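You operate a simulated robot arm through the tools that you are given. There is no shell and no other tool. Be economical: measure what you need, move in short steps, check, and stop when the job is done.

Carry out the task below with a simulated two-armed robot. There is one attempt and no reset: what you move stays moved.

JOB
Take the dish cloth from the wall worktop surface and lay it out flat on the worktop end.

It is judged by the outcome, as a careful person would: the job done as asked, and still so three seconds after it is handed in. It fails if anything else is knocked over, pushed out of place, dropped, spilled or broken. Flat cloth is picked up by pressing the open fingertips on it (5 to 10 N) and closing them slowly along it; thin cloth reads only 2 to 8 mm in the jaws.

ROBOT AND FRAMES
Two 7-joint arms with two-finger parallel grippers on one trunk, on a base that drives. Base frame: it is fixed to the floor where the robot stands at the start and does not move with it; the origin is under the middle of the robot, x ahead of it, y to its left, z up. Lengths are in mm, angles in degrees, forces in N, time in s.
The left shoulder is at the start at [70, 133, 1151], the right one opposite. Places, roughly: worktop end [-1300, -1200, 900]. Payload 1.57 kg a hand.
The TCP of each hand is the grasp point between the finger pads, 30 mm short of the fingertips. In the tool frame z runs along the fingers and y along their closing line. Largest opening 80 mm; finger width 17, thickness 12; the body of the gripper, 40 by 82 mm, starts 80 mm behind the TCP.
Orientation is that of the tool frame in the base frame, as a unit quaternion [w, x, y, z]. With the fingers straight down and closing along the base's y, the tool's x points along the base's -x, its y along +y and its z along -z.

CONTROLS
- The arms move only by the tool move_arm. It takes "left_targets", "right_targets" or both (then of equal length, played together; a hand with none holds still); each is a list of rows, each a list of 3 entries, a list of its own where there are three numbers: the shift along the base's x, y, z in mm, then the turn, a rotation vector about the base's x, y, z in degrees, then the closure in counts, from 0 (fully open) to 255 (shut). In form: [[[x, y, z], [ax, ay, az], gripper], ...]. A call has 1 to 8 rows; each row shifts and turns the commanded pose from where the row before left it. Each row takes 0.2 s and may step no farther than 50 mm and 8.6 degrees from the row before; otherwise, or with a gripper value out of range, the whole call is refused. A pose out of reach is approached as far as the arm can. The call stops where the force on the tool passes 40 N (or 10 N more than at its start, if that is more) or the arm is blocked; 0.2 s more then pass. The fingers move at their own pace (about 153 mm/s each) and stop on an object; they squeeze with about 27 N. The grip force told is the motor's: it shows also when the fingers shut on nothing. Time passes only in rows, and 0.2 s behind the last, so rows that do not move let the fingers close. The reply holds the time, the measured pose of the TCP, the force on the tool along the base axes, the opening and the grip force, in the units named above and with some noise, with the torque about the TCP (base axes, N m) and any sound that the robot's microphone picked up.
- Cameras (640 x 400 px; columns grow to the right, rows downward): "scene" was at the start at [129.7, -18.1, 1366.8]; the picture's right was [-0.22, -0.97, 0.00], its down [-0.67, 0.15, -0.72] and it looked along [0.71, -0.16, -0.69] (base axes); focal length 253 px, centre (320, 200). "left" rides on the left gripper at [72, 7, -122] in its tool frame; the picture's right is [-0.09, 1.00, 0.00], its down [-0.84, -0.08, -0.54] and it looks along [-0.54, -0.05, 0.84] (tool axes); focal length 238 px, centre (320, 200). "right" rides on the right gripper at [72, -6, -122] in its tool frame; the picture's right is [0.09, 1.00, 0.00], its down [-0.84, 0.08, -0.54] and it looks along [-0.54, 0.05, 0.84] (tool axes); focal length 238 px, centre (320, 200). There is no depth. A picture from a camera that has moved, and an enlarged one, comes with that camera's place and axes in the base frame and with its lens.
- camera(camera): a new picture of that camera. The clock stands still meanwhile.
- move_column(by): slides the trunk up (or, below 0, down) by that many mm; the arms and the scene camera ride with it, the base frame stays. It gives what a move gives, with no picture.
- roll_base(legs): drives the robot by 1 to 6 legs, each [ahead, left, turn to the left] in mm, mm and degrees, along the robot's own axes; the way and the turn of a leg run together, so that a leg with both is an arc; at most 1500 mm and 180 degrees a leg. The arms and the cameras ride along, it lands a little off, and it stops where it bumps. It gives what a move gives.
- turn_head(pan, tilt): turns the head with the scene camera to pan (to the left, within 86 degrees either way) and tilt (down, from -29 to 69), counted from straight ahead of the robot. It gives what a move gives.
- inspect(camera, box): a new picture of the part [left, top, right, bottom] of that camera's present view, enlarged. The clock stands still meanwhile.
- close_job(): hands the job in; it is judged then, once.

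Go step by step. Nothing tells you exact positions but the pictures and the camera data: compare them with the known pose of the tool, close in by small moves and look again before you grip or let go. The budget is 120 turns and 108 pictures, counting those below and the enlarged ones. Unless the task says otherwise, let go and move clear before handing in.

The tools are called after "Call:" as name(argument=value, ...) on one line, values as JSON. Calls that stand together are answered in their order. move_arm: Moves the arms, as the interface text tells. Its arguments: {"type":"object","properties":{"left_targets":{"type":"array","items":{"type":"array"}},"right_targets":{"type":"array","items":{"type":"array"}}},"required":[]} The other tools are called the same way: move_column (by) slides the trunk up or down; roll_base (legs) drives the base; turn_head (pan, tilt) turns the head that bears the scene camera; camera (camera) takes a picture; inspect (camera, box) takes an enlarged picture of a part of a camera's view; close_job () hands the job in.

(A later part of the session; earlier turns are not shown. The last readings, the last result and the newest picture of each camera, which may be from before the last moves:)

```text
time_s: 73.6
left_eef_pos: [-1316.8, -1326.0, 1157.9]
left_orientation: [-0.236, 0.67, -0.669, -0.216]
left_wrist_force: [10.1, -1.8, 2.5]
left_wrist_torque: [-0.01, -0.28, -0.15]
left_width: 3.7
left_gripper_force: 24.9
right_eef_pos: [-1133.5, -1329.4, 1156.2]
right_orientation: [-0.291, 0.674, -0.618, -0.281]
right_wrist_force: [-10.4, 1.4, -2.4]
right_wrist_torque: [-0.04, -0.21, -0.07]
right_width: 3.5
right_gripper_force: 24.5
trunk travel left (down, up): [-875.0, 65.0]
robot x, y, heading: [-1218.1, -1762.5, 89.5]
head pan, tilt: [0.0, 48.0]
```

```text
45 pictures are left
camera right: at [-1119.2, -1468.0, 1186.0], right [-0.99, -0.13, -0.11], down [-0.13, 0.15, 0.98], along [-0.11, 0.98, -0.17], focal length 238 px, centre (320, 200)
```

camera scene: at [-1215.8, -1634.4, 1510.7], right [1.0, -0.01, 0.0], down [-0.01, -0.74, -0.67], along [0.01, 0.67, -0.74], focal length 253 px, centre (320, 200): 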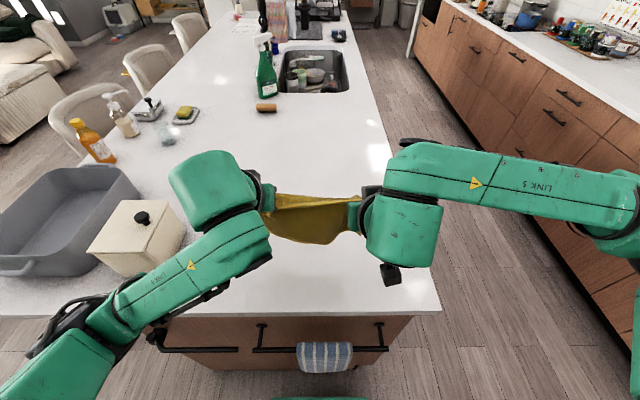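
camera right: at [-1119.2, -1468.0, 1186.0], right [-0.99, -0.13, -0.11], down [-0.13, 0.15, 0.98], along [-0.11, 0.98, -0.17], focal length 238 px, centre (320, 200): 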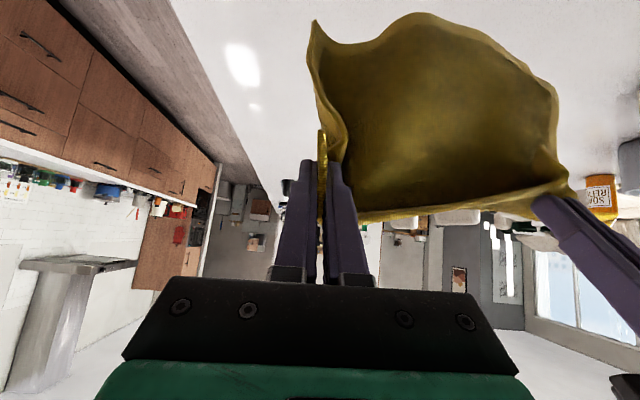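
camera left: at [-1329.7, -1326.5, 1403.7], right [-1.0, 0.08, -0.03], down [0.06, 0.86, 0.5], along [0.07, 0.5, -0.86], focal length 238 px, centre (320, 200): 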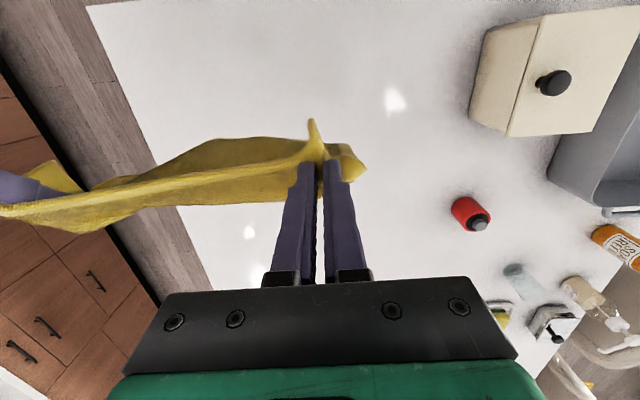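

Before lowering, I'll give the left elbow more clearance from the canister by raising the trunk fully and shifting the base a little to the right.

Call:
move_column(by=60)

Call:
roll_base(legs=[[0, -70, 0]])

Call:
move_arm(left_targets=[[[-10, 0, -20], [0, 0, 0], 255], [[-10, 0, -20], [0, 0, 0], 255], [[-10, 0, -20], [0, 0, 0], 255], [[-4, 0, -15], [0, 0, 0], 255], [[0, 0, -15], [0, 0, 0], 255], [[0, 0, -15], [0, 0, 0], 255], [[0, 0, 0], [0, 0, 0], 255]], right_targets=[[[-10, 0, -20], [0, 0, 0], 255], [[-10, 0, -20], [0, 0, 0], 255], [[-10, 0, -20], [0, 0, 0], 255], [[-6, 0, -15], [0, 0, 0], 255], [[0, 0, -15], [0, 0, 0], 255], [[0, 0, -15], [0, 0, 0], 255], [[0, 0, 0], [0, 0, 0], 255]])

Call:
camera(camera="scene")

Call:
camera(camera="right")

```text
time_s: 74.6
left_eef_pos: [-1316.4, -1325.4, 1218.4]
left_orientation: [-0.236, 0.671, -0.669, -0.217]
left_wrist_force: [9.8, -1.6, 2.3]
left_wrist_torque: [0.0, -0.32, -0.2]
left_width: 3.7
left_gripper_force: 25.0
right_eef_pos: [-1132.1, -1328.7, 1214.9]
right_orientation: [-0.291, 0.673, -0.619, -0.281]
right_wrist_force: [-9.5, 1.3, -2.7]
right_wrist_torque: [-0.01, -0.19, -0.05]
right_width: 3.5
right_gripper_force: 23.8
trunk travel left (down, up): [-935.0, 5.0]
robot x, y, heading: [-1213.9, -1762.8, 89.4]
head pan, tilt: [0.0, 48.0]
```

```text
time_s: 75.6
left_eef_pos: [-1255.9, -1324.5, 1216.4]
left_orientation: [-0.238, 0.672, -0.668, -0.214]
left_wrist_force: [9.7, -1.9, 2.6]
left_wrist_torque: [-0.03, -0.33, -0.21]
left_width: 3.9
left_gripper_force: 24.4
right_eef_pos: [-1071.9, -1329.4, 1216.4]
right_orientation: [-0.293, 0.675, -0.617, -0.279]
right_wrist_force: [-10.5, 1.0, -2.9]
right_wrist_torque: [-0.01, -0.24, -0.11]
right_width: 3.3
right_gripper_force: 23.9
trunk travel left (down, up): [-935.0, 5.0]
robot x, y, heading: [-1149.5, -1762.9, 89.3]
head pan, tilt: [0.0, 48.0]
```

```text
time_s: 77.2
left_eef_pos: [-1282.3, -1322.5, 1114.1]
left_orientation: [-0.235, 0.671, -0.669, -0.217]
left_wrist_force: [7.9, -0.9, 1.1]
left_wrist_torque: [0.0, -0.27, -0.13]
left_width: 3.8
left_gripper_force: 24.3
right_eef_pos: [-1101.2, -1328.2, 1110.1]
right_orientation: [-0.29, 0.674, -0.618, -0.282]
right_wrist_force: [-7.2, 1.3, -2.2]
right_wrist_torque: [-0.02, -0.15, -0.05]
right_width: 3.2
right_gripper_force: 23.9
trunk travel left (down, up): [-935.0, 5.0]
robot x, y, heading: [-1146.8, -1763.2, 89.2]
head pan, tilt: [0.0, 48.0]
```

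```text
44 pictures are left
camera scene: at [-1145.9, -1634.7, 1570.7], right [1.0, -0.01, 0.0], down [-0.01, -0.74, -0.67], along [0.01, 0.67, -0.74], focal length 253 px, centre (320, 200)
```

scene: 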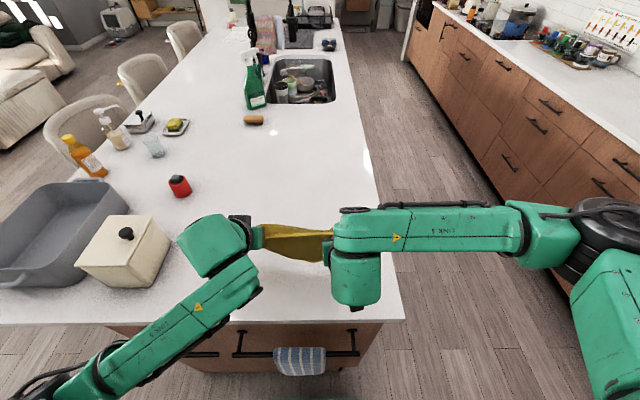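

```text
43 pictures are left
camera right: at [-1086.1, -1466.9, 1140.1], right [-0.99, -0.13, -0.11], down [-0.13, 0.15, 0.98], along [-0.11, 0.98, -0.17], focal length 238 px, centre (320, 200)
```

right: 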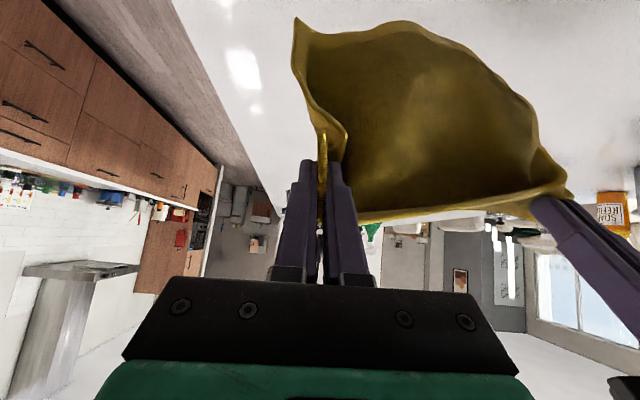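

The elbow is clear of the canister and the free edge is about to touch. Now I'll unroll: forward and down together.

Call:
move_arm(left_targets=[[[0, 18, -20], [0, 0, 0], 255], [[0, 30, -20], [0, 0, 0], 255], [[0, 30, -22], [0, 0, 0], 255], [[0, 30, -25], [0, 0, 0], 255], [[0, 25, -26], [0, 0, 0], 255], [[0, 20, -26], [0, 0, 0], 255], [[0, 15, -18], [0, 0, 0], 255], [[0, 0, 0], [0, 0, 0], 255]], right_targets=[[[0, 18, -19], [0, 0, 0], 255], [[0, 30, -20], [0, 0, 0], 255], [[0, 30, -22], [0, 0, 0], 255], [[0, 30, -25], [0, 0, 0], 255], [[0, 25, -25], [0, 0, 0], 255], [[0, 20, -25], [0, 0, 0], 255], [[0, 15, -18], [0, 0, 0], 255], [[0, 0, 0], [0, 0, 0], 255]])

Call:
camera(camera="scene")

Call:
camera(camera="right")

```text
time_s: 79.0
left_eef_pos: [-1280.8, -1155.9, 956.7]
left_orientation: [-0.236, 0.671, -0.669, -0.217]
left_wrist_force: [6.2, -1.3, 2.2]
left_wrist_torque: [-0.01, -0.22, -0.11]
left_width: 3.6
left_gripper_force: 24.4
right_eef_pos: [-1099.2, -1163.0, 954.5]
right_orientation: [-0.289, 0.675, -0.617, -0.282]
right_wrist_force: [-5.8, 1.6, -2.5]
right_wrist_torque: [-0.03, -0.15, -0.04]
right_width: 3.2
right_gripper_force: 24.6
trunk travel left (down, up): [-935.0, 5.0]
robot x, y, heading: [-1149.3, -1762.4, 89.3]
head pan, tilt: [0.0, 48.0]
```

```text
42 pictures are left
camera scene: at [-1146.5, -1635.5, 1570.8], right [1.0, -0.01, 0.0], down [-0.01, -0.74, -0.67], along [0.01, 0.67, -0.74], focal length 253 px, centre (320, 200)
```

scene: 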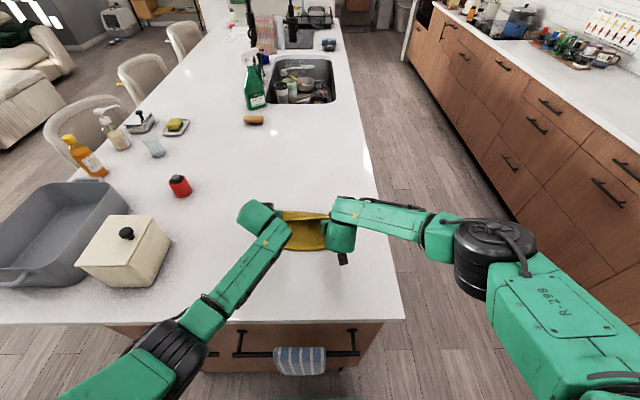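

```text
41 pictures are left
camera right: at [-1085.7, -1301.7, 984.4], right [-0.99, -0.13, -0.11], down [-0.13, 0.15, 0.98], along [-0.11, 0.98, -0.17], focal length 238 px, centre (320, 200)
```

right: 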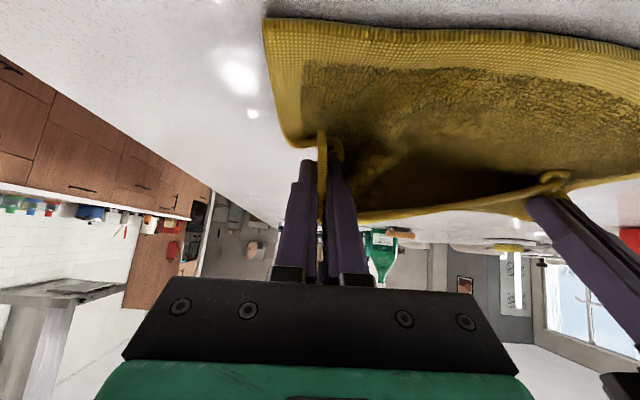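

It unrolled well, with the cloth flat under the hands. I'll do the last bit down and forward to contact.

Call:
move_arm(left_targets=[[[0, 8, -6], [0, 0, 0], 255], [[0, 5, -4], [0, 0, 0], 255], [[0, 3, -3], [0, 0, 0], 255], [[0, 0, 0], [0, 0, 0], 255]], right_targets=[[[0, 8, -6], [0, 0, 0], 255], [[0, 5, -4], [0, 0, 0], 255], [[0, 3, -3], [0, 0, 0], 255], [[0, 0, 0], [0, 0, 0], 255]])

Call:
camera(camera="right")

Call:
camera(camera="left")

```text
time_s: 80.0
left_eef_pos: [-1280.9, -1143.7, 948.4]
left_orientation: [-0.238, 0.67, -0.668, -0.219]
left_wrist_force: [6.0, -4.3, 19.1]
left_wrist_torque: [0.07, -0.21, -0.08]
left_width: 3.7
left_gripper_force: 24.9
right_eef_pos: [-1100.0, -1149.6, 946.4]
right_orientation: [-0.291, 0.673, -0.618, -0.284]
right_wrist_force: [-7.4, 0.4, 1.2]
right_wrist_torque: [-0.01, -0.13, -0.03]
right_width: 3.1
right_gripper_force: 24.0
trunk travel left (down, up): [-935.0, 5.0]
robot x, y, heading: [-1145.6, -1763.6, 89.4]
head pan, tilt: [0.0, 48.0]
```

```text
40 pictures are left
camera right: at [-1085.5, -1288.4, 975.7], right [-0.99, -0.13, -0.11], down [-0.13, 0.15, 0.98], along [-0.11, 0.98, -0.16], focal length 238 px, centre (320, 200)
```

right: 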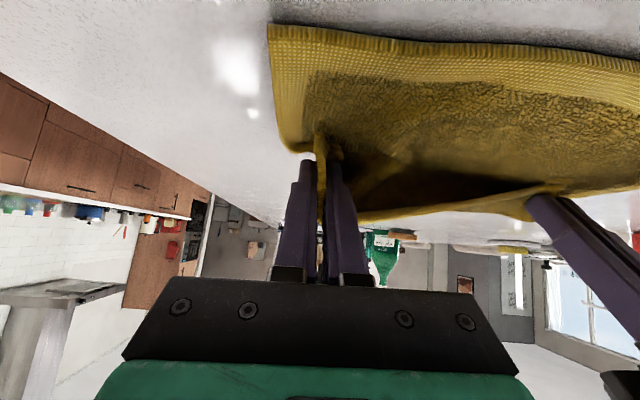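

```text
39 pictures are left
camera left: at [-1290.0, -1274.1, 1000.4], right [-1.0, 0.08, 0.03], down [0.06, 0.33, 0.94], along [0.06, 0.94, -0.33], focal length 238 px, centre (320, 200)
```

left: 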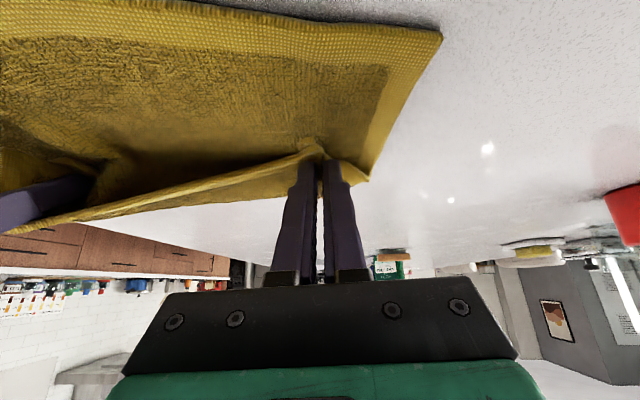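

Left touches at 19 N, right almost. I'll set the right hand down and then open both slowly to spread the pinched folds.

Call:
move_arm(left_targets=[[[0, 0, 0.8], [0, 0, 0], 255], [[0, 0, 0], [0, 0, 0], 255], [[0, 0, 0], [0, 0, 0], 238], [[0, 0, 0], [0, 0, 0], 221], [[0, 0, 0], [0, 0, 0], 204], [[0, 0, 0], [0, 0, 0], 187], [[0, 0, 0], [0, 0, 0], 170], [[0, 0, 0], [0, 0, 0], 150]], right_targets=[[[0, 0, -3], [0, 0, 0], 255], [[0, 0, -1], [0, 0, 0], 255], [[0, 0, 0], [0, 0, 0], 238], [[0, 0, 0], [0, 0, 0], 221], [[0, 0, 0], [0, 0, 0], 204], [[0, 0, 0], [0, 0, 0], 187], [[0, 0, 0], [0, 0, 0], 170], [[0, 0, 0], [0, 0, 0], 150]])

Call:
camera(camera="right")

Call:
camera(camera="left")

```text
time_s: 81.8
left_eef_pos: [-1280.3, -1144.3, 946.3]
left_orientation: [-0.237, 0.671, -0.668, -0.219]
left_wrist_force: [-3.2, 0.3, 8.6]
left_wrist_torque: [0.1, -0.11, 0.02]
left_width: 31.0
left_gripper_force: 0.1
right_eef_pos: [-1100.7, -1148.8, 941.9]
right_orientation: [-0.292, 0.672, -0.618, -0.284]
right_wrist_force: [3.1, 1.2, 15.7]
right_wrist_torque: [0.31, 0.16, -0.08]
right_width: 29.1
right_gripper_force: 0.1
trunk travel left (down, up): [-935.0, 5.0]
robot x, y, heading: [-1148.3, -1763.4, 89.6]
head pan, tilt: [0.0, 48.0]
```

```text
38 pictures are left
camera right: at [-1085.2, -1287.6, 972.0], right [-0.99, -0.13, -0.11], down [-0.13, 0.15, 0.98], along [-0.11, 0.98, -0.16], focal length 238 px, centre (320, 200)
```

right: 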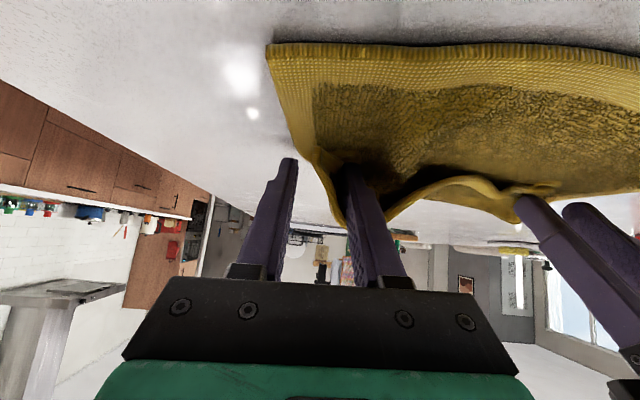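

```text
37 pictures are left
camera left: at [-1290.2, -1275.1, 1000.2], right [-1.0, 0.08, 0.03], down [0.06, 0.33, 0.94], along [0.06, 0.94, -0.34], focal length 238 px, centre (320, 200)
```

left: 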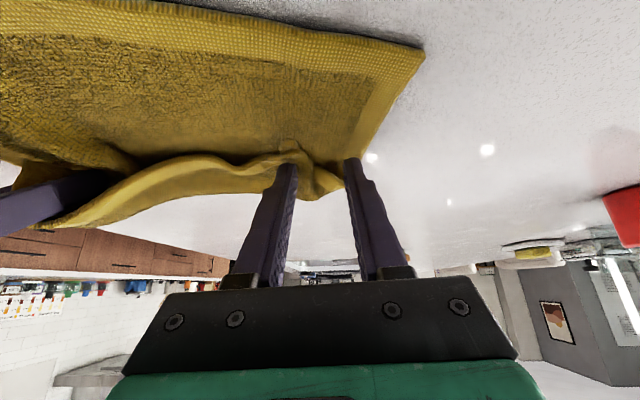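

Both are released. I'll lift straight up and back, then view the cloth.

Call:
move_arm(left_targets=[[[0, 0, 15], [0, 0, 0], 150], [[0, 0, 40], [0, 0, 0], 150], [[0, 0, 45], [0, 0, 0], 150], [[0, -30, 35], [0, 0, 0], 150], [[-5, -40, 20], [0, 0, 0], 150], [[-10, -45, 0], [0, 0, 0], 150], [[-10, -45, 0], [0, 0, 0], 150]], right_targets=[[[0, 0, 15], [0, 0, 0], 150], [[0, 0, 40], [0, 0, 0], 150], [[0, 0, 45], [0, 0, 0], 150], [[10, -30, 35], [0, 0, 0], 150], [[20, -40, 20], [0, 0, 0], 150], [[20, -40, 0], [0, 0, 0], 150], [[20, -40, 0], [0, 0, 0], 150]])

Call:
camera(camera="scene")

Call:
camera(camera="right")

```text
time_s: 83.4
left_eef_pos: [-1308.2, -1303.8, 1102.0]
left_orientation: [-0.235, 0.671, -0.668, -0.218]
left_wrist_force: [0.3, -0.7, 0.2]
left_wrist_torque: [0.01, -0.01, 0.02]
left_width: 32.8
left_gripper_force: 0.0
right_eef_pos: [-1032.3, -1302.6, 1100.5]
right_orientation: [-0.292, 0.673, -0.618, -0.284]
right_wrist_force: [0.6, -0.8, -0.3]
right_wrist_torque: [0.0, -0.01, -0.02]
right_width: 32.8
right_gripper_force: 0.1
trunk travel left (down, up): [-935.0, 5.0]
robot x, y, heading: [-1145.0, -1760.5, 89.5]
head pan, tilt: [0.0, 48.0]
```

```text
36 pictures are left
camera scene: at [-1145.8, -1639.7, 1571.1], right [1.0, -0.01, 0.0], down [-0.01, -0.74, -0.67], along [0.01, 0.67, -0.74], focal length 253 px, centre (320, 200)
```

scene: 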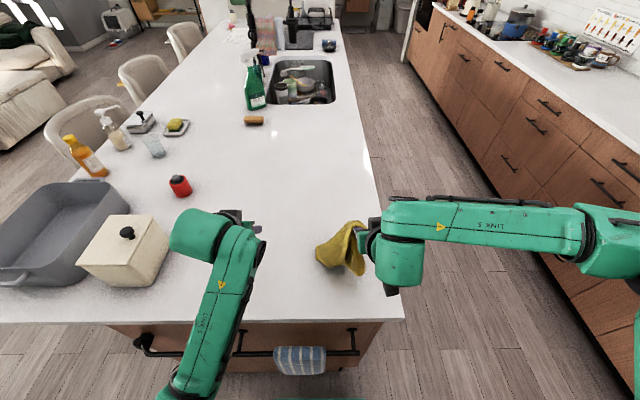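

```text
35 pictures are left
camera right: at [-1018.8, -1441.4, 1130.2], right [-0.99, -0.13, -0.11], down [-0.13, 0.15, 0.98], along [-0.11, 0.98, -0.16], focal length 238 px, centre (320, 200)
```

right: 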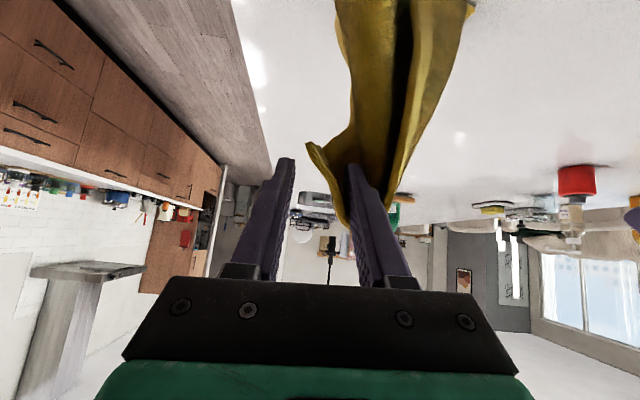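

The cloth has hooked over the right inner finger and come up with it. I'll close the right gripper at once to hold that corner, then look.

Call:
move_arm(right_targets=[[[0, 0, 0], [0, 0, 0], 200], [[0, 0, 0], [0, 0, 0], 255], [[0, 0, 0], [0, 0, 0], 255], [[0, 0, 0], [0, 0, 0], 255]])

Call:
camera(camera="right")

Call:
camera(camera="left")

```text
time_s: 84.4
left_eef_pos: [-1308.7, -1300.3, 1099.7]
left_orientation: [-0.235, 0.671, -0.669, -0.217]
left_wrist_force: [0.4, 0.8, -0.6]
left_wrist_torque: [0.02, 0.01, -0.04]
left_width: 32.8
left_gripper_force: 0.1
right_eef_pos: [-1033.6, -1298.4, 1098.4]
right_orientation: [-0.29, 0.674, -0.618, -0.282]
right_wrist_force: [-0.1, -0.1, -0.1]
right_wrist_torque: [-0.01, -0.01, 0.02]
right_width: 3.2
right_gripper_force: 24.1
trunk travel left (down, up): [-935.0, 5.0]
robot x, y, heading: [-1145.2, -1765.1, 89.3]
head pan, tilt: [0.0, 48.0]
```

```text
34 pictures are left
camera right: at [-1019.7, -1437.0, 1128.6], right [-0.99, -0.13, -0.11], down [-0.13, 0.15, 0.98], along [-0.11, 0.98, -0.17], focal length 238 px, centre (320, 200)
```

right: 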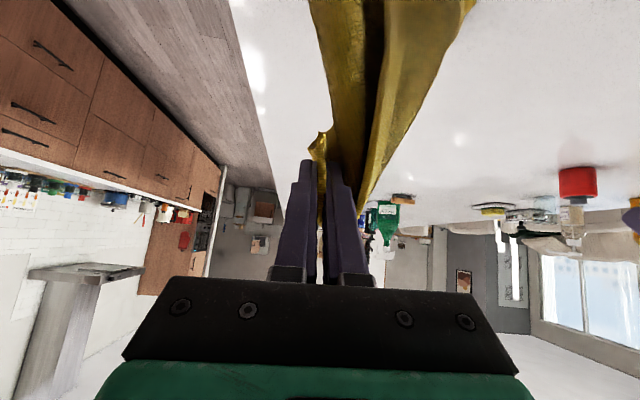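

```text
33 pictures are left
camera left: at [-1316.7, -1430.0, 1153.6], right [-1.0, 0.08, 0.03], down [0.06, 0.34, 0.94], along [0.06, 0.94, -0.34], focal length 238 px, centre (320, 200)
```

left: 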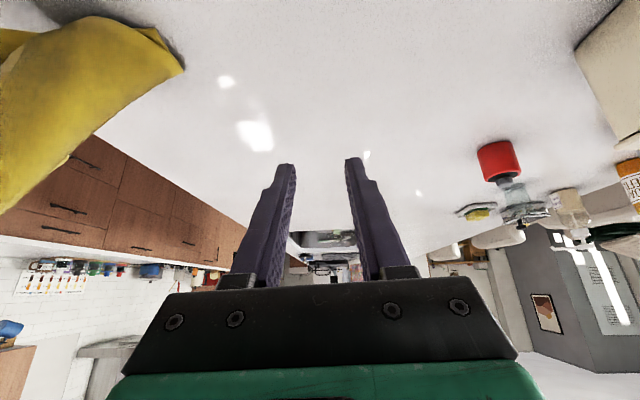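

The right hand holds corner T1 again. I'll lift it so the cloth hangs free, and retract the left hand to find the neighbouring corner.

Call:
move_arm(left_targets=[[[-5, -10, 20], [0, 0, 0], 64], [[-5, -10, 20], [0, 0, 0], 64], [[-5, -10, 20], [0, 0, 0], 64], [[0, -10, 0], [0, 0, 0], 64], [[0, -10, 0], [0, 0, 0], 64], [[0, -10, 0], [0, 0, 0], 64], [[0, 0, 0], [0, 0, 0], 64], [[0, 0, 0], [0, 0, 0], 64]], right_targets=[[[-10, 5, 40], [0, 0, 0], 255], [[-10, 5, 40], [0, 0, 0], 255], [[-10, 5, 40], [0, 0, 0], 255], [[-10, 5, 40], [0, 0, 0], 255], [[-10, 5, 20], [0, 0, 0], 255], [[-10, 5, 10], [0, 0, 0], 255], [[0, 0, 0], [0, 0, 0], 255], [[0, 0, 0], [0, 0, 0], 255]])

Call:
turn_head(pan=0, tilt=40)

Call:
camera(camera="scene")

Call:
camera(camera="left")

```text
time_s: 86.0
left_eef_pos: [-1354.6, -1359.5, 1162.8]
left_orientation: [0.188, -0.648, 0.685, 0.273]
left_wrist_force: [-0.4, 0.2, -1.0]
left_wrist_torque: [0.0, 0.01, -0.03]
left_width: 59.9
left_gripper_force: 0.0
right_eef_pos: [-1091.5, -1266.3, 1286.7]
right_orientation: [-0.29, 0.674, -0.618, -0.281]
right_wrist_force: [-0.6, -0.9, 0.5]
right_wrist_torque: [-0.01, 0.01, 0.01]
right_width: 3.0
right_gripper_force: 24.1
trunk travel left (down, up): [-935.0, 5.0]
robot x, y, heading: [-1151.0, -1763.6, 89.2]
head pan, tilt: [0.0, 48.0]
stopped in row 7 (left hand): the arm was blocked; the commanded pose is now the measured one
```

```text
time_s: 86.7
left_eef_pos: [-1354.3, -1360.2, 1162.0]
left_orientation: [0.187, -0.648, 0.685, 0.273]
left_wrist_force: [0.3, -0.5, 0.4]
left_wrist_torque: [0.01, 0.03, 0.0]
left_width: 60.1
left_gripper_force: 0.0
right_eef_pos: [-1090.6, -1267.1, 1287.4]
right_orientation: [-0.291, 0.673, -0.619, -0.282]
right_wrist_force: [-0.7, 0.4, -0.6]
right_wrist_torque: [-0.01, 0.04, -0.03]
right_width: 3.4
right_gripper_force: 24.3
trunk travel left (down, up): [-935.0, 5.0]
robot x, y, heading: [-1150.5, -1765.1, 89.4]
head pan, tilt: [0.0, 40.0]
```

```text
32 pictures are left
camera scene: at [-1147.0, -1628.4, 1582.1], right [1.0, -0.01, 0.0], down [-0.01, -0.64, -0.77], along [0.01, 0.77, -0.64], focal length 253 px, centre (320, 200)
```

scene: 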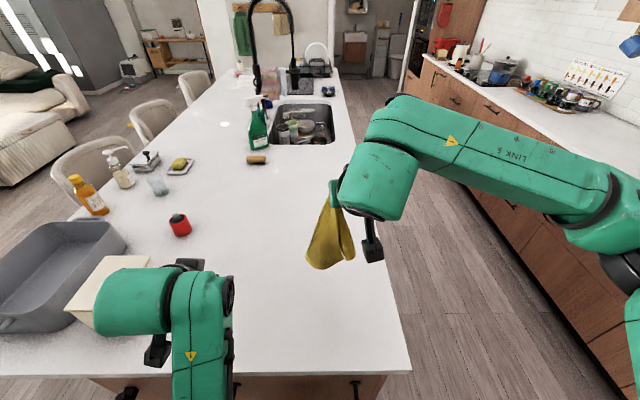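

```text
31 pictures are left
camera left: at [-1354.9, -1490.7, 1215.0], right [-0.98, 0.08, 0.19], down [0.2, 0.32, 0.92], along [0.02, 0.94, -0.33], focal length 238 px, centre (320, 200)
```

left: 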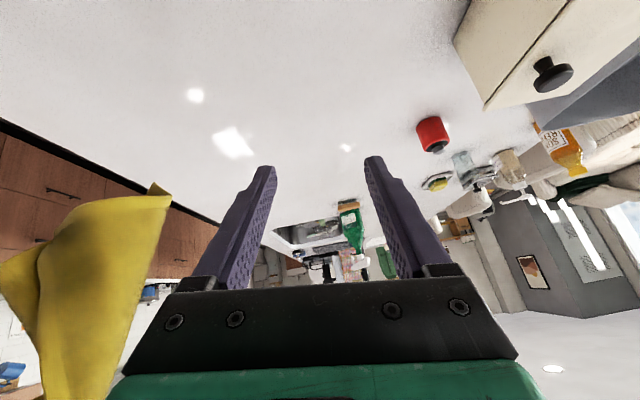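

The left arm got folded too tightly, but the cloth hangs freely from the right hand. I'll zoom in on its tips.

Call:
inspect(camera="scene", box=[280, 170, 390, 280])

Call:
inspect(camera="right", box=[220, 0, 480, 220])

```text
3.64 times, centred on (335, 225) of scene
camera zoom: at [-1147.0, -1628.4, 1582.1], right [1.0, -0.01, 0.0], down [-0.01, -0.64, -0.77], along [0.01, 0.77, -0.64], focal length 918 px, centre (266, 109)
```

zoom: 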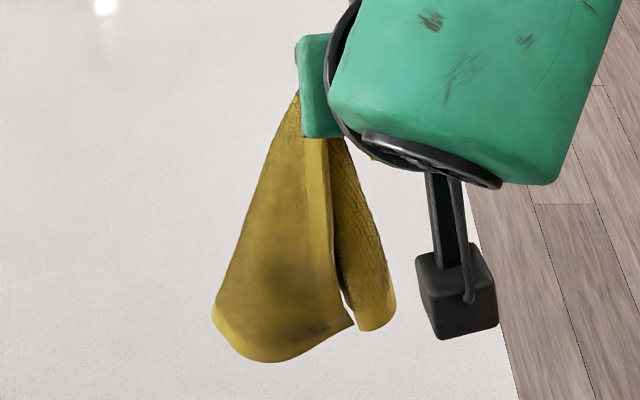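

```text
1.82 times, centred on (350, 110) of right
camera zoom: at [-1076.9, -1405.7, 1317.2], right [-0.99, -0.13, -0.11], down [-0.13, 0.15, 0.98], along [-0.11, 0.98, -0.17], focal length 433 px, centre (266, 364)
```

zoom: 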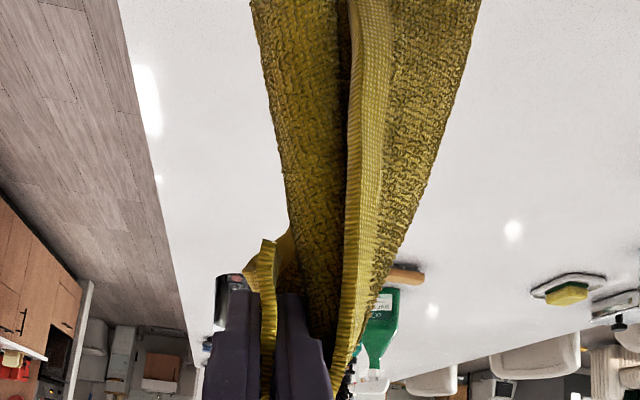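

I'll untilt the right hand to vertical and then yaw it, so the hemmed corner (now at right) faces me edge-on. The left hand moves forward a bit to unfold.

Call:
move_arm(left_targets=[[[-5, 15, 5], [0, 0, 0], 64], [[-5, 15, 5], [0, 0, 0], 64], [[-5, 15, 0], [0, 0, 0], 64], [[0, 0, 0], [0, 0, 0], 64], [[0, 0, 0], [0, 0, 0], 64], [[0, 0, 0], [0, 0, 0], 64], [[0, 0, 0], [0, 0, 0], 64], [[0, 0, 0], [0, 0, 0], 64]], right_targets=[[[-5, 3, 0], [-8, 0, 0], 255], [[-5, 3, 0], [-8, 0, 0], 255], [[-5, 3, 0], [-8, 0, 0], 255], [[-5, 3, 0], [-8, 0, 0], 255], [[-5, 3, 0], [-8, 0, 0], 255], [[-5, 3, 0], [-8, 0, 0], 255], [[0, 0, 0], [0, 0, -8], 255], [[0, 0, 0], [0, 0, -8], 255]])

Call:
move_arm(right_targets=[[[0, 0, 0], [0, 0, -8], 255], [[0, 0, 0], [0, 0, -8], 255], [[0, 0, 0], [0, 0, -8], 255], [[0, 0, 0], [0, 0, -8], 255], [[0, 0, 0], [0, 0, -8], 255], [[0, 0, 0], [0, 0, -8], 255], [[0, 0, 0], [0, 0, 0], 255], [[0, 0, 0], [0, 0, 0], 255]])

Call:
camera(camera="scene")

```text
time_s: 88.5
left_eef_pos: [-1367.4, -1315.3, 1171.0]
left_orientation: [0.189, -0.649, 0.685, 0.273]
left_wrist_force: [0.1, 0.7, -0.2]
left_wrist_torque: [0.0, -0.01, -0.01]
left_width: 59.8
left_gripper_force: 0.1
right_eef_pos: [-1117.9, -1250.2, 1286.8]
right_orientation: [-0.008, -0.631, 0.775, 0.006]
right_wrist_force: [-0.5, -0.2, 0.3]
right_wrist_torque: [0.0, -0.01, 0.04]
right_width: 3.2
right_gripper_force: 23.7
trunk travel left (down, up): [-935.0, 5.0]
robot x, y, heading: [-1148.5, -1767.2, 89.5]
head pan, tilt: [0.0, 40.0]
```

```text
time_s: 90.3
left_eef_pos: [-1368.7, -1315.0, 1172.3]
left_orientation: [0.188, -0.649, 0.685, 0.273]
left_wrist_force: [0.3, 0.0, -0.4]
left_wrist_torque: [0.03, 0.0, 0.05]
left_width: 59.8
left_gripper_force: 0.0
right_eef_pos: [-1121.1, -1249.3, 1286.1]
right_orientation: [-0.004, -0.262, 0.965, 0.008]
right_wrist_force: [-0.1, 0.3, -0.8]
right_wrist_torque: [0.01, 0.0, 0.06]
right_width: 3.0
right_gripper_force: 23.8
trunk travel left (down, up): [-935.0, 5.0]
robot x, y, heading: [-1145.8, -1765.8, 89.5]
head pan, tilt: [0.0, 40.0]
```

```text
28 pictures are left
camera scene: at [-1146.4, -1628.4, 1582.1], right [1.0, -0.01, 0.0], down [-0.01, -0.64, -0.77], along [0.01, 0.77, -0.64], focal length 253 px, centre (320, 200)
```

scene: 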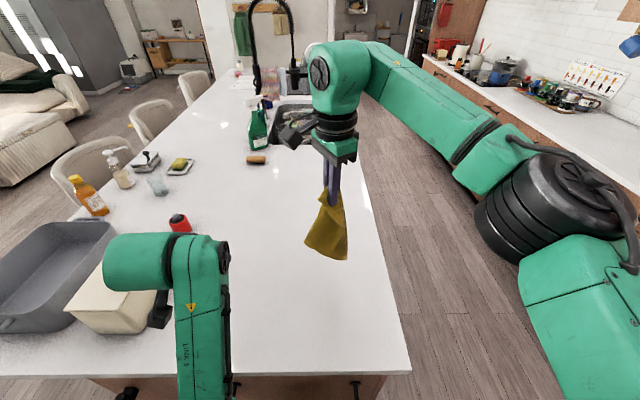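

Let me zoom on the cloth from the scene and the left camera.

Call:
inspect(camera="scene", box=[280, 170, 390, 280])

Call:
inspect(camera="left", box=[0, 60, 320, 400])

```text
3.64 times, centred on (335, 225) of scene
camera zoom: at [-1146.4, -1628.4, 1582.1], right [1.0, -0.01, 0.0], down [-0.01, -0.64, -0.77], along [0.01, 0.77, -0.64], focal length 918 px, centre (266, 109)
```

zoom: 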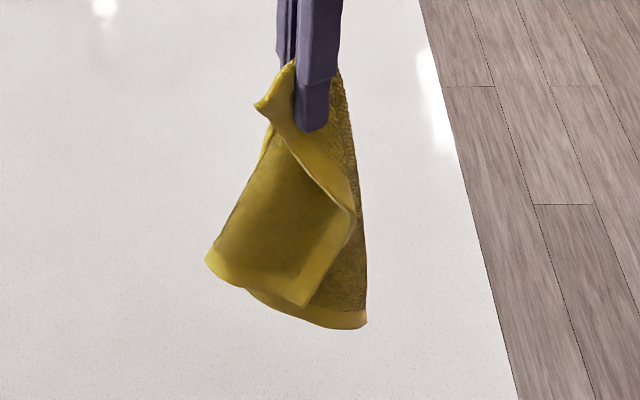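

```text
1.18 times, centred on (160, 230) of left
camera zoom: at [-1369.3, -1446.2, 1224.1], right [-0.98, 0.08, 0.18], down [0.2, 0.32, 0.92], along [0.02, 0.94, -0.33], focal length 280 px, centre (508, 165)
```

zoom: 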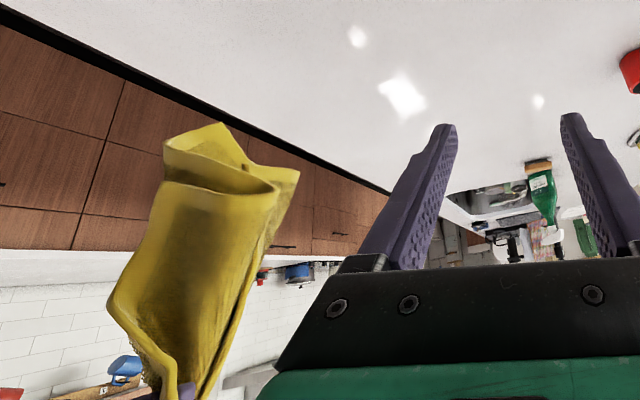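

The flap's corner faces me broadside. I'll turn the right hand further so the flap comes edge-on.

Call:
move_arm(right_targets=[[[0, 0, 0], [0, 0, -8], 255], [[0, 0, 0], [0, 0, -8], 255], [[0, 0, 0], [0, 0, -8], 255], [[0, 0, 0], [0, 0, -8], 255], [[0, 0, 0], [0, 0, -8], 255], [[0, 0, 0], [0, 0, -8], 255], [[0, 0, 0], [0, 0, 0], 255], [[0, 0, 0], [0, 0, 0], 255]])

Call:
inspect(camera="scene", box=[270, 150, 400, 280])

Call:
inspect(camera="right", box=[220, 20, 420, 220])

```text
time_s: 92.1
left_eef_pos: [-1367.9, -1315.2, 1171.8]
left_orientation: [0.187, -0.649, 0.685, 0.273]
left_wrist_force: [0.3, 0.0, 0.6]
left_wrist_torque: [0.01, -0.05, 0.0]
left_width: 60.0
left_gripper_force: 0.0
right_eef_pos: [-1119.8, -1249.0, 1286.2]
right_orientation: [0.0, 0.152, 0.988, 0.011]
right_wrist_force: [-0.1, -0.5, -0.9]
right_wrist_torque: [0.03, -0.02, 0.1]
right_width: 3.0
right_gripper_force: 23.7
trunk travel left (down, up): [-935.0, 5.0]
robot x, y, heading: [-1148.9, -1764.6, 89.2]
head pan, tilt: [0.0, 40.0]
```

```text
3.08 times, centred on (335, 215) of scene
camera zoom: at [-1146.5, -1628.4, 1582.1], right [1.0, -0.01, 0.0], down [-0.01, -0.64, -0.77], along [0.01, 0.77, -0.64], focal length 777 px, centre (274, 154)
```

zoom: 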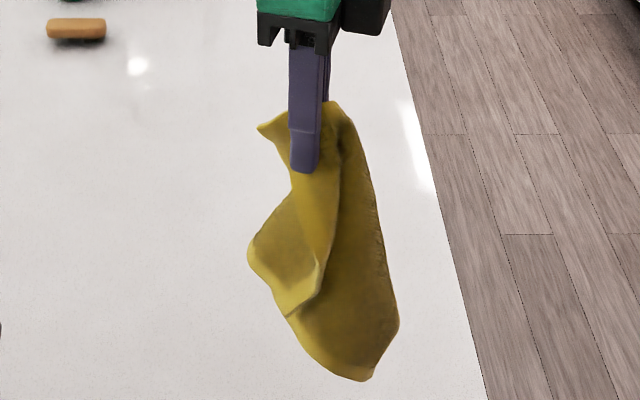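

```text
2.00 times, centred on (320, 120) of right
camera zoom: at [-1191.8, -1236.6, 1409.2], right [0.21, 0.98, 0.02], down [0.82, -0.19, 0.54], along [0.53, -0.1, -0.84], focal length 477 px, centre (320, 360)
```

zoom: 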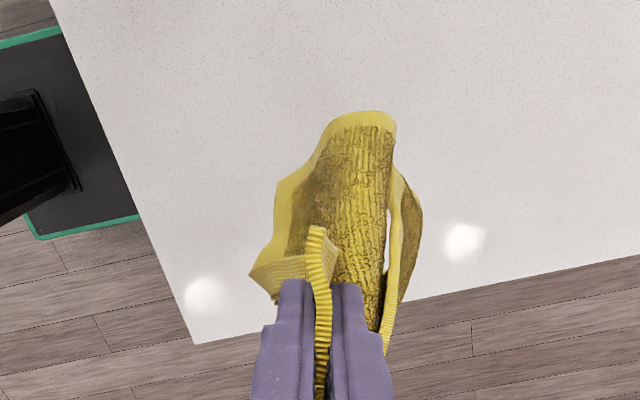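

N, the hemmed corner, is now at about [−1131, −1268, 1130], with its flap running almost straight away from me: edge-on. I'll stage the left hand in front of it.

Call:
move_arm(left_targets=[[[35, -12, 10], [0, 0, 0], 105], [[40, -12, 10], [0, 0, 0], 105], [[42, -5, 10], [0, 0, 0], 105], [[42, 0, 10], [0, 0, 0], 105], [[42, 0, 11], [0, 0, 0], 105], [[41, 0, 11], [8, 0, 0], 105], [[0, 0, 0], [0, 0, 0], 105]])

Call:
camera(camera="left")

```text
time_s: 93.0
left_eef_pos: [-1277.2, -1342.0, 1195.5]
left_orientation: [0.123, -0.632, 0.686, 0.337]
left_wrist_force: [-0.7, 0.3, 0.1]
left_wrist_torque: [-0.01, 0.0, 0.01]
left_width: 46.8
left_gripper_force: 0.1
right_eef_pos: [-1118.0, -1248.1, 1286.5]
right_orientation: [0.0, 0.153, 0.988, 0.01]
right_wrist_force: [0.3, -0.4, -0.3]
right_wrist_torque: [0.01, 0.02, 0.06]
right_width: 2.8
right_gripper_force: 24.2
trunk travel left (down, up): [-935.0, 5.0]
robot x, y, heading: [-1147.2, -1763.8, 89.3]
head pan, tilt: [0.0, 40.0]
stopped in row 4 (left hand): the arm was blocked; the commanded pose is now the measured one
```

```text
23 pictures are left
camera left: at [-1263.7, -1473.1, 1244.8], right [-0.93, 0.05, 0.36], down [0.36, 0.32, 0.88], along [-0.08, 0.94, -0.32], focal length 238 px, centre (320, 200)
```

left: 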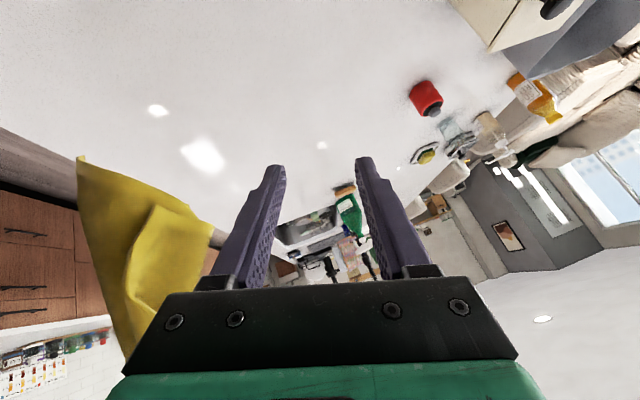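

The left wrist ran into its limit while tilted. I'll straighten it to vertical first, move it inward, and then tilt it there, as worked for the right hand.

Call:
move_arm(left_targets=[[[0, 3, 5], [-6.4, -3, 0.75], 105], [[0, 3, 5], [-6.4, -3, 0.75], 105], [[0, 3, 5], [-6.4, -3, 0.75], 105], [[0, 3, 5], [-6.4, -3, 0.75], 105], [[0, 3, 5], [-6.4, -3, 0.75], 105], [[0, 3, 5], [-6.4, -3, 0.75], 105], [[35, -3, 2], [0, 0, 0], 105], [[35, -3, 2], [0, 0, 0], 105]])

Call:
move_arm(left_targets=[[[40, -4, 2], [0, 0, 0], 105], [[40, -4, 2], [8, 0, 0], 105], [[0, 0, 0], [8, 0, 0], 105], [[0, 0, 0], [8, 0, 0], 105], [[0, 0, 0], [8, 0, 0], 105], [[0, 0, 0], [8, 0, 0], 105], [[0, 0, 0], [0, 0, 0], 105]])

Call:
camera(camera="left")

```text
time_s: 93.5
left_eef_pos: [-1334.8, -1334.9, 1180.2]
left_orientation: [0.008, -0.644, 0.693, 0.325]
left_wrist_force: [-0.5, 0.2, -0.4]
left_wrist_torque: [0.01, 0.03, -0.03]
left_width: 46.9
left_gripper_force: 0.0
left hand out of reach, approached as far as the arm can: row 2
right_eef_pos: [-1121.6, -1247.3, 1285.0]
right_orientation: [0.0, 0.154, 0.988, 0.009]
right_wrist_force: [-0.7, -0.2, -1.0]
right_wrist_torque: [-0.02, 0.03, 0.07]
right_width: 2.9
right_gripper_force: 24.2
trunk travel left (down, up): [-935.0, 5.0]
robot x, y, heading: [-1145.7, -1765.4, 89.3]
head pan, tilt: [0.0, 40.0]
stopped in row 2 (left hand): the arm was blocked; the commanded pose is now the measured one
```

```text
time_s: 95.1
left_eef_pos: [-1252.3, -1344.5, 1183.2]
left_orientation: [-0.229, 0.602, -0.539, -0.543]
left_wrist_force: [-0.8, 0.2, 0.3]
left_wrist_torque: [0.01, -0.03, -0.01]
left_width: 46.8
left_gripper_force: 0.0
right_eef_pos: [-1119.9, -1248.9, 1286.2]
right_orientation: [0.0, 0.154, 0.988, 0.01]
right_wrist_force: [-0.3, -0.1, 0.5]
right_wrist_torque: [0.0, 0.02, 0.06]
right_width: 3.0
right_gripper_force: 24.2
trunk travel left (down, up): [-935.0, 5.0]
robot x, y, heading: [-1147.5, -1764.9, 89.7]
head pan, tilt: [0.0, 40.0]
```

```text
22 pictures are left
camera left: at [-1220.8, -1479.3, 1158.7], right [-0.88, -0.28, 0.39], down [0.43, -0.11, 0.9], along [-0.21, 0.96, 0.21], focal length 238 px, centre (320, 200)
```

left: 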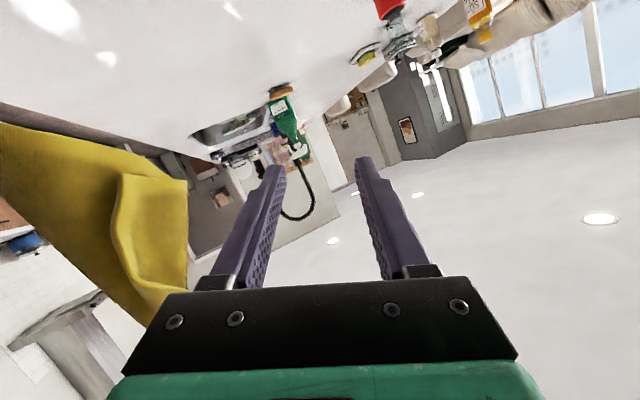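

The left hand's orientation has drifted. I'll move it out and forward to an open area while turning it back to vertical, then check.

Call:
move_arm(left_targets=[[[-15, 15, 3], [0, 0, 0], 105], [[-15, 15, 3], [-7.4, -3, -0.6], 105], [[-15, 15, 3], [-7.4, -3, -0.6], 105], [[-10, 15, 3], [-7.4, -3, -0.6], 105], [[-5, 10, 3], [-7.4, -3, -0.6], 105], [[0, 5, 0], [-7.4, -3, -0.6], 105], [[0, 0, 0], [-7.4, -3, -0.6], 105]])

```text
time_s: 96.3
left_eef_pos: [-1357.1, -1280.6, 1184.5]
left_orientation: [-0.071, 0.656, -0.637, -0.399]
left_wrist_force: [0.1, 0.0, 0.1]
left_wrist_torque: [0.01, 0.0, 0.03]
left_width: 47.2
left_gripper_force: 0.1
right_eef_pos: [-1122.2, -1246.7, 1285.0]
right_orientation: [0.0, 0.153, 0.988, 0.009]
right_wrist_force: [1.3, 1.0, -0.5]
right_wrist_torque: [-0.02, 0.04, 0.1]
right_width: 3.0
right_gripper_force: 23.4
trunk travel left (down, up): [-935.0, 5.0]
robot x, y, heading: [-1145.1, -1763.6, 89.6]
head pan, tilt: [0.0, 40.0]
stopped in row 5 (left hand): the arm was blocked; the commanded pose is now the measured one
```

The arm was blocked again. I must check whether the forearm or elbow is touching something.

Call:
turn_head(pan=25, tilt=50)

Call:
camera(camera="scene")

```text
time_s: 97.2
left_eef_pos: [-1355.6, -1281.4, 1186.9]
left_orientation: [-0.072, 0.655, -0.637, -0.401]
left_wrist_force: [-0.2, 0.0, 0.3]
left_wrist_torque: [0.0, 0.01, -0.02]
left_width: 47.3
left_gripper_force: 0.1
right_eef_pos: [-1119.4, -1249.9, 1286.7]
right_orientation: [0.0, 0.153, 0.988, 0.01]
right_wrist_force: [-0.9, 1.4, -0.4]
right_wrist_torque: [-0.03, -0.02, 0.04]
right_width: 2.9
right_gripper_force: 24.2
trunk travel left (down, up): [-935.0, 5.0]
robot x, y, heading: [-1149.9, -1762.8, 89.5]
head pan, tilt: [25.0, 50.0]
```

```text
21 pictures are left
camera scene: at [-1178.6, -1643.9, 1568.0], right [0.91, 0.41, 0.0], down [0.32, -0.7, -0.64], along [-0.27, 0.59, -0.77], focal length 253 px, centre (320, 200)
```

scene: 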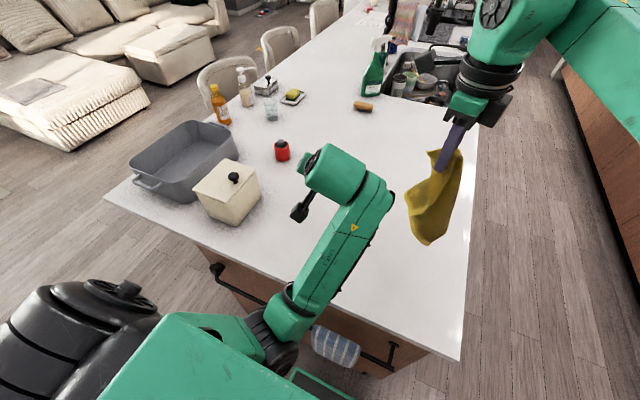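

Nothing is touched; the left elbow has simply dropped into a cramped posture. I'll extend the left arm up and forward, then straighten the hand there.

Call:
move_arm(left_targets=[[[-8, 18, 25], [0, 0, 0], 105], [[-8, 18, 25], [0, 0, 0], 105], [[-8, 18, 25], [0, 0, 0], 105], [[-8, 18, 25], [0, 0, 0], 105], [[-8, 18, 25], [0, 0, 0], 105], [[0, 0, 0], [0, 0, 0], 105]])

```text
time_s: 98.6
left_eef_pos: [-1394.3, -1191.0, 1312.5]
left_orientation: [-0.074, 0.655, -0.636, -0.401]
left_wrist_force: [-0.1, 0.1, -0.7]
left_wrist_torque: [0.01, -0.03, 0.02]
left_width: 47.1
left_gripper_force: 0.0
right_eef_pos: [-1120.2, -1249.9, 1286.9]
right_orientation: [0.0, 0.153, 0.988, 0.01]
right_wrist_force: [0.4, 0.5, 0.4]
right_wrist_torque: [0.02, -0.03, 0.03]
right_width: 2.9
right_gripper_force: 24.3
trunk travel left (down, up): [-935.0, 5.0]
robot x, y, heading: [-1143.5, -1764.4, 89.4]
head pan, tilt: [25.0, 50.0]
```

Call:
move_arm(left_targets=[[[0, -8, -8], [-6.6, -4.5, -0.25], 105], [[0, -8, -8], [-6.6, -4.5, -0.25], 105], [[0, -8, -8], [-6.6, -4.5, -0.25], 105], [[0, -8, -8], [-6.6, -4.5, -0.25], 105], [[0, -8, -8], [-6.6, -4.5, -0.25], 105], [[0, -8, -8], [-6.6, -4.5, -0.25], 105], [[0, 0, 0], [0, 0, 0], 105]])

```text
time_s: 100.2
left_eef_pos: [-1401.5, -1227.2, 1261.8]
left_orientation: [-0.003, -0.706, 0.708, 0.002]
left_wrist_force: [-1.7, -0.3, -0.5]
left_wrist_torque: [-0.01, 0.0, 0.02]
left_width: 47.0
left_gripper_force: 0.1
left hand out of reach, approached as far as the arm can: row 4, 5
right_eef_pos: [-1119.7, -1249.1, 1287.2]
right_orientation: [-0.001, 0.153, 0.988, 0.01]
right_wrist_force: [0.2, 0.8, 0.0]
right_wrist_torque: [-0.01, -0.02, 0.04]
right_width: 3.4
right_gripper_force: 24.2
trunk travel left (down, up): [-935.0, 5.0]
robot x, y, heading: [-1150.4, -1765.2, 89.5]
head pan, tilt: [25.0, 50.0]
```

The hand is vertical again. Next I'll bring it back and inward, keeping it vertical.

Call:
move_arm(left_targets=[[[10, -36, -8], [0, 0, 0], 105], [[25, -36, -8], [0, 0, 0], 105], [[35, -30, -5], [0, 0, 0], 105], [[45, 0, 0], [0, 0, 0], 105], [[45, 0, 0], [0, 0, 0], 105], [[45, 0, 0], [0, 0, 0], 105], [[45, 0, 0], [0, 0, 0], 105], [[20, 0, 0], [0, 0, 0], 105]])

Call:
turn_head(pan=0, tilt=42)

Call:
camera(camera="scene")

```text
time_s: 101.6
left_eef_pos: [-1302.1, -1190.1, 1236.4]
left_orientation: [0.002, 0.711, -0.703, 0.0]
left_wrist_force: [-0.4, 0.4, -0.8]
left_wrist_torque: [0.0, 0.01, -0.01]
left_width: 47.2
left_gripper_force: 0.0
left hand out of reach, approached as far as the arm can: row 1, 2, 3, 4, 5, 6
right_eef_pos: [-1114.1, -1247.1, 1287.2]
right_orientation: [0.0, 0.154, 0.988, 0.009]
right_wrist_force: [2.8, 1.6, -0.3]
right_wrist_torque: [-0.16, 0.37, -0.05]
right_width: 3.0
right_gripper_force: 24.4
trunk travel left (down, up): [-935.0, 5.0]
robot x, y, heading: [-1147.2, -1762.4, 89.3]
head pan, tilt: [25.0, 50.0]
stopped in row 6 (right hand): the force on the tool passed its limit (the readings are from after the stop); the commanded pose is now the measured one
```

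```text
time_s: 102.5
left_eef_pos: [-1304.1, -1189.8, 1237.9]
left_orientation: [0.001, 0.711, -0.703, 0.0]
left_wrist_force: [-0.1, 0.2, -1.0]
left_wrist_torque: [-0.02, -0.01, 0.01]
left_width: 47.1
left_gripper_force: 0.2
right_eef_pos: [-1116.9, -1249.1, 1287.5]
right_orientation: [0.001, 0.153, 0.988, 0.007]
right_wrist_force: [4.5, 2.3, 1.3]
right_wrist_torque: [-0.24, 0.88, -0.11]
right_width: 3.2
right_gripper_force: 24.2
trunk travel left (down, up): [-935.0, 5.0]
robot x, y, heading: [-1149.1, -1762.1, 89.4]
head pan, tilt: [0.0, 42.0]
```

```text
20 pictures are left
camera scene: at [-1147.1, -1629.8, 1579.1], right [1.0, -0.01, 0.0], down [-0.01, -0.67, -0.74], along [0.01, 0.74, -0.67], focal length 253 px, centre (320, 200)
```

scene: 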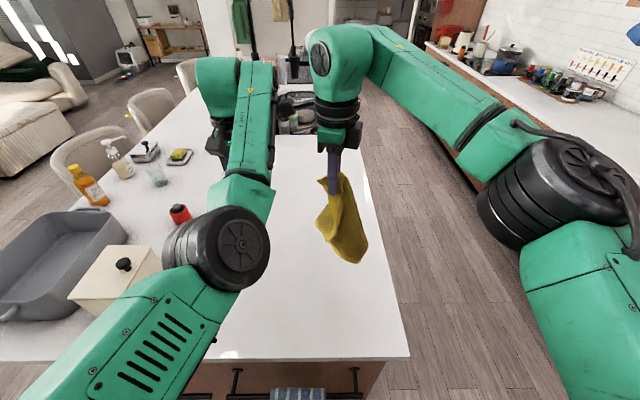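

The left arm is in an awkward posture and touched the right wrist. I'll back it off to the left and park it. The right hand alone will lay the cloth down by dragging, and I'll straighten it from the table.

Call:
move_arm(left_targets=[[[-30, 0, 5], [0, 0, 0], 105], [[-35, 0, 5], [0, 0, 0], 105], [[-35, -5, 5], [0, 0, 0], 105], [[-35, -10, 5], [0, 0, 0], 105], [[-20, -15, 5], [0, 0, 0], 105], [[0, -20, 0], [0, 0, 0], 105], [[0, 0, 0], [0, 0, 0], 105]])

```text
time_s: 104.0
left_eef_pos: [-1458.7, -1241.4, 1266.3]
left_orientation: [0.001, 0.712, -0.703, 0.0]
left_wrist_force: [0.3, -0.6, -0.7]
left_wrist_torque: [-0.01, -0.01, -0.01]
left_width: 46.6
left_gripper_force: 0.1
right_eef_pos: [-1115.8, -1249.2, 1287.0]
right_orientation: [0.001, 0.154, 0.988, 0.008]
right_wrist_force: [0.0, -0.4, 0.9]
right_wrist_torque: [-0.02, -0.04, 0.01]
right_width: 2.9
right_gripper_force: 24.4
trunk travel left (down, up): [-935.0, 5.0]
robot x, y, heading: [-1146.7, -1766.0, 89.7]
head pan, tilt: [0.0, 42.0]
```

The left hand is free and vertical at a comfortable place. I'll bring the right hand with the cloth over toward the left arm's comfortable zone and put the left hand back in front of it.

Call:
move_arm(left_targets=[[[15, -36, -5], [0, 0, 0], 105], [[20, -36, -5], [0, 0, 0], 105], [[20, -36, -5], [0, 0, 0], 105], [[0, 0, -5], [0, 0, 0], 105], [[0, 0, -5], [0, 0, 0], 105], [[0, 0, 0], [0, 0, 0], 105], [[0, 0, 0], [0, 0, 0], 105], [[0, 0, 0], [0, 0, 0], 105]], right_targets=[[[0, 0, 0], [0, 0, 0], 255], [[-20, -5, 0], [0, 0, 0], 255], [[-30, -8, 0], [0, 0, 0], 255], [[-35, -10, 0], [0, 0, 0], 255], [[-35, -10, 0], [0, 0, 0], 255], [[-30, -8, 0], [0, 0, 0], 255], [[-15, -4, 0], [0, 0, 0], 255], [[0, 0, 0], [0, 0, 0], 255]])

Call:
camera(camera="scene")

```text
time_s: 105.7
left_eef_pos: [-1475.3, -1294.7, 1238.0]
left_orientation: [-0.001, 0.716, -0.698, -0.001]
left_wrist_force: [-0.5, -0.1, -0.5]
left_wrist_torque: [-0.03, 0.03, 0.01]
left_width: 46.9
left_gripper_force: 0.0
left hand out of reach, approached as far as the arm can: row 1, 2, 3
right_eef_pos: [-1264.3, -1287.3, 1287.6]
right_orientation: [0.002, 0.163, 0.987, 0.013]
right_wrist_force: [2.2, 1.6, 0.2]
right_wrist_torque: [-0.21, 0.32, -0.13]
right_width: 3.0
right_gripper_force: 23.5
right hand out of reach, approached as far as the arm can: row 7
trunk travel left (down, up): [-935.0, 5.0]
robot x, y, heading: [-1147.3, -1767.1, 89.4]
head pan, tilt: [0.0, 42.0]
stopped in row 8 (right hand): the force on the tool passed its limit (the readings are from after the stop); the commanded pose is now the measured one
```

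```text
19 pictures are left
camera scene: at [-1145.5, -1629.7, 1579.2], right [1.0, -0.01, 0.0], down [-0.01, -0.67, -0.74], along [0.01, 0.74, -0.67], focal length 253 px, centre (320, 200)
```

scene: 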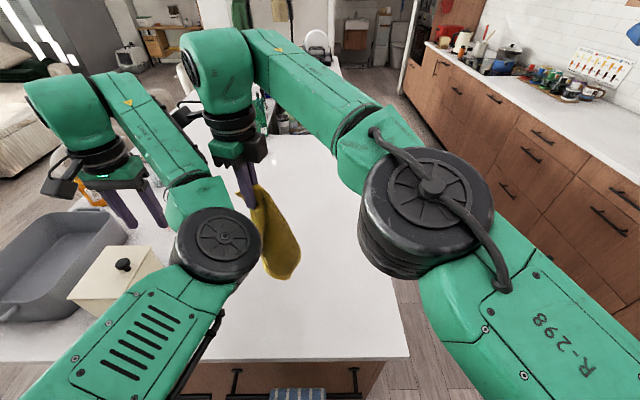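

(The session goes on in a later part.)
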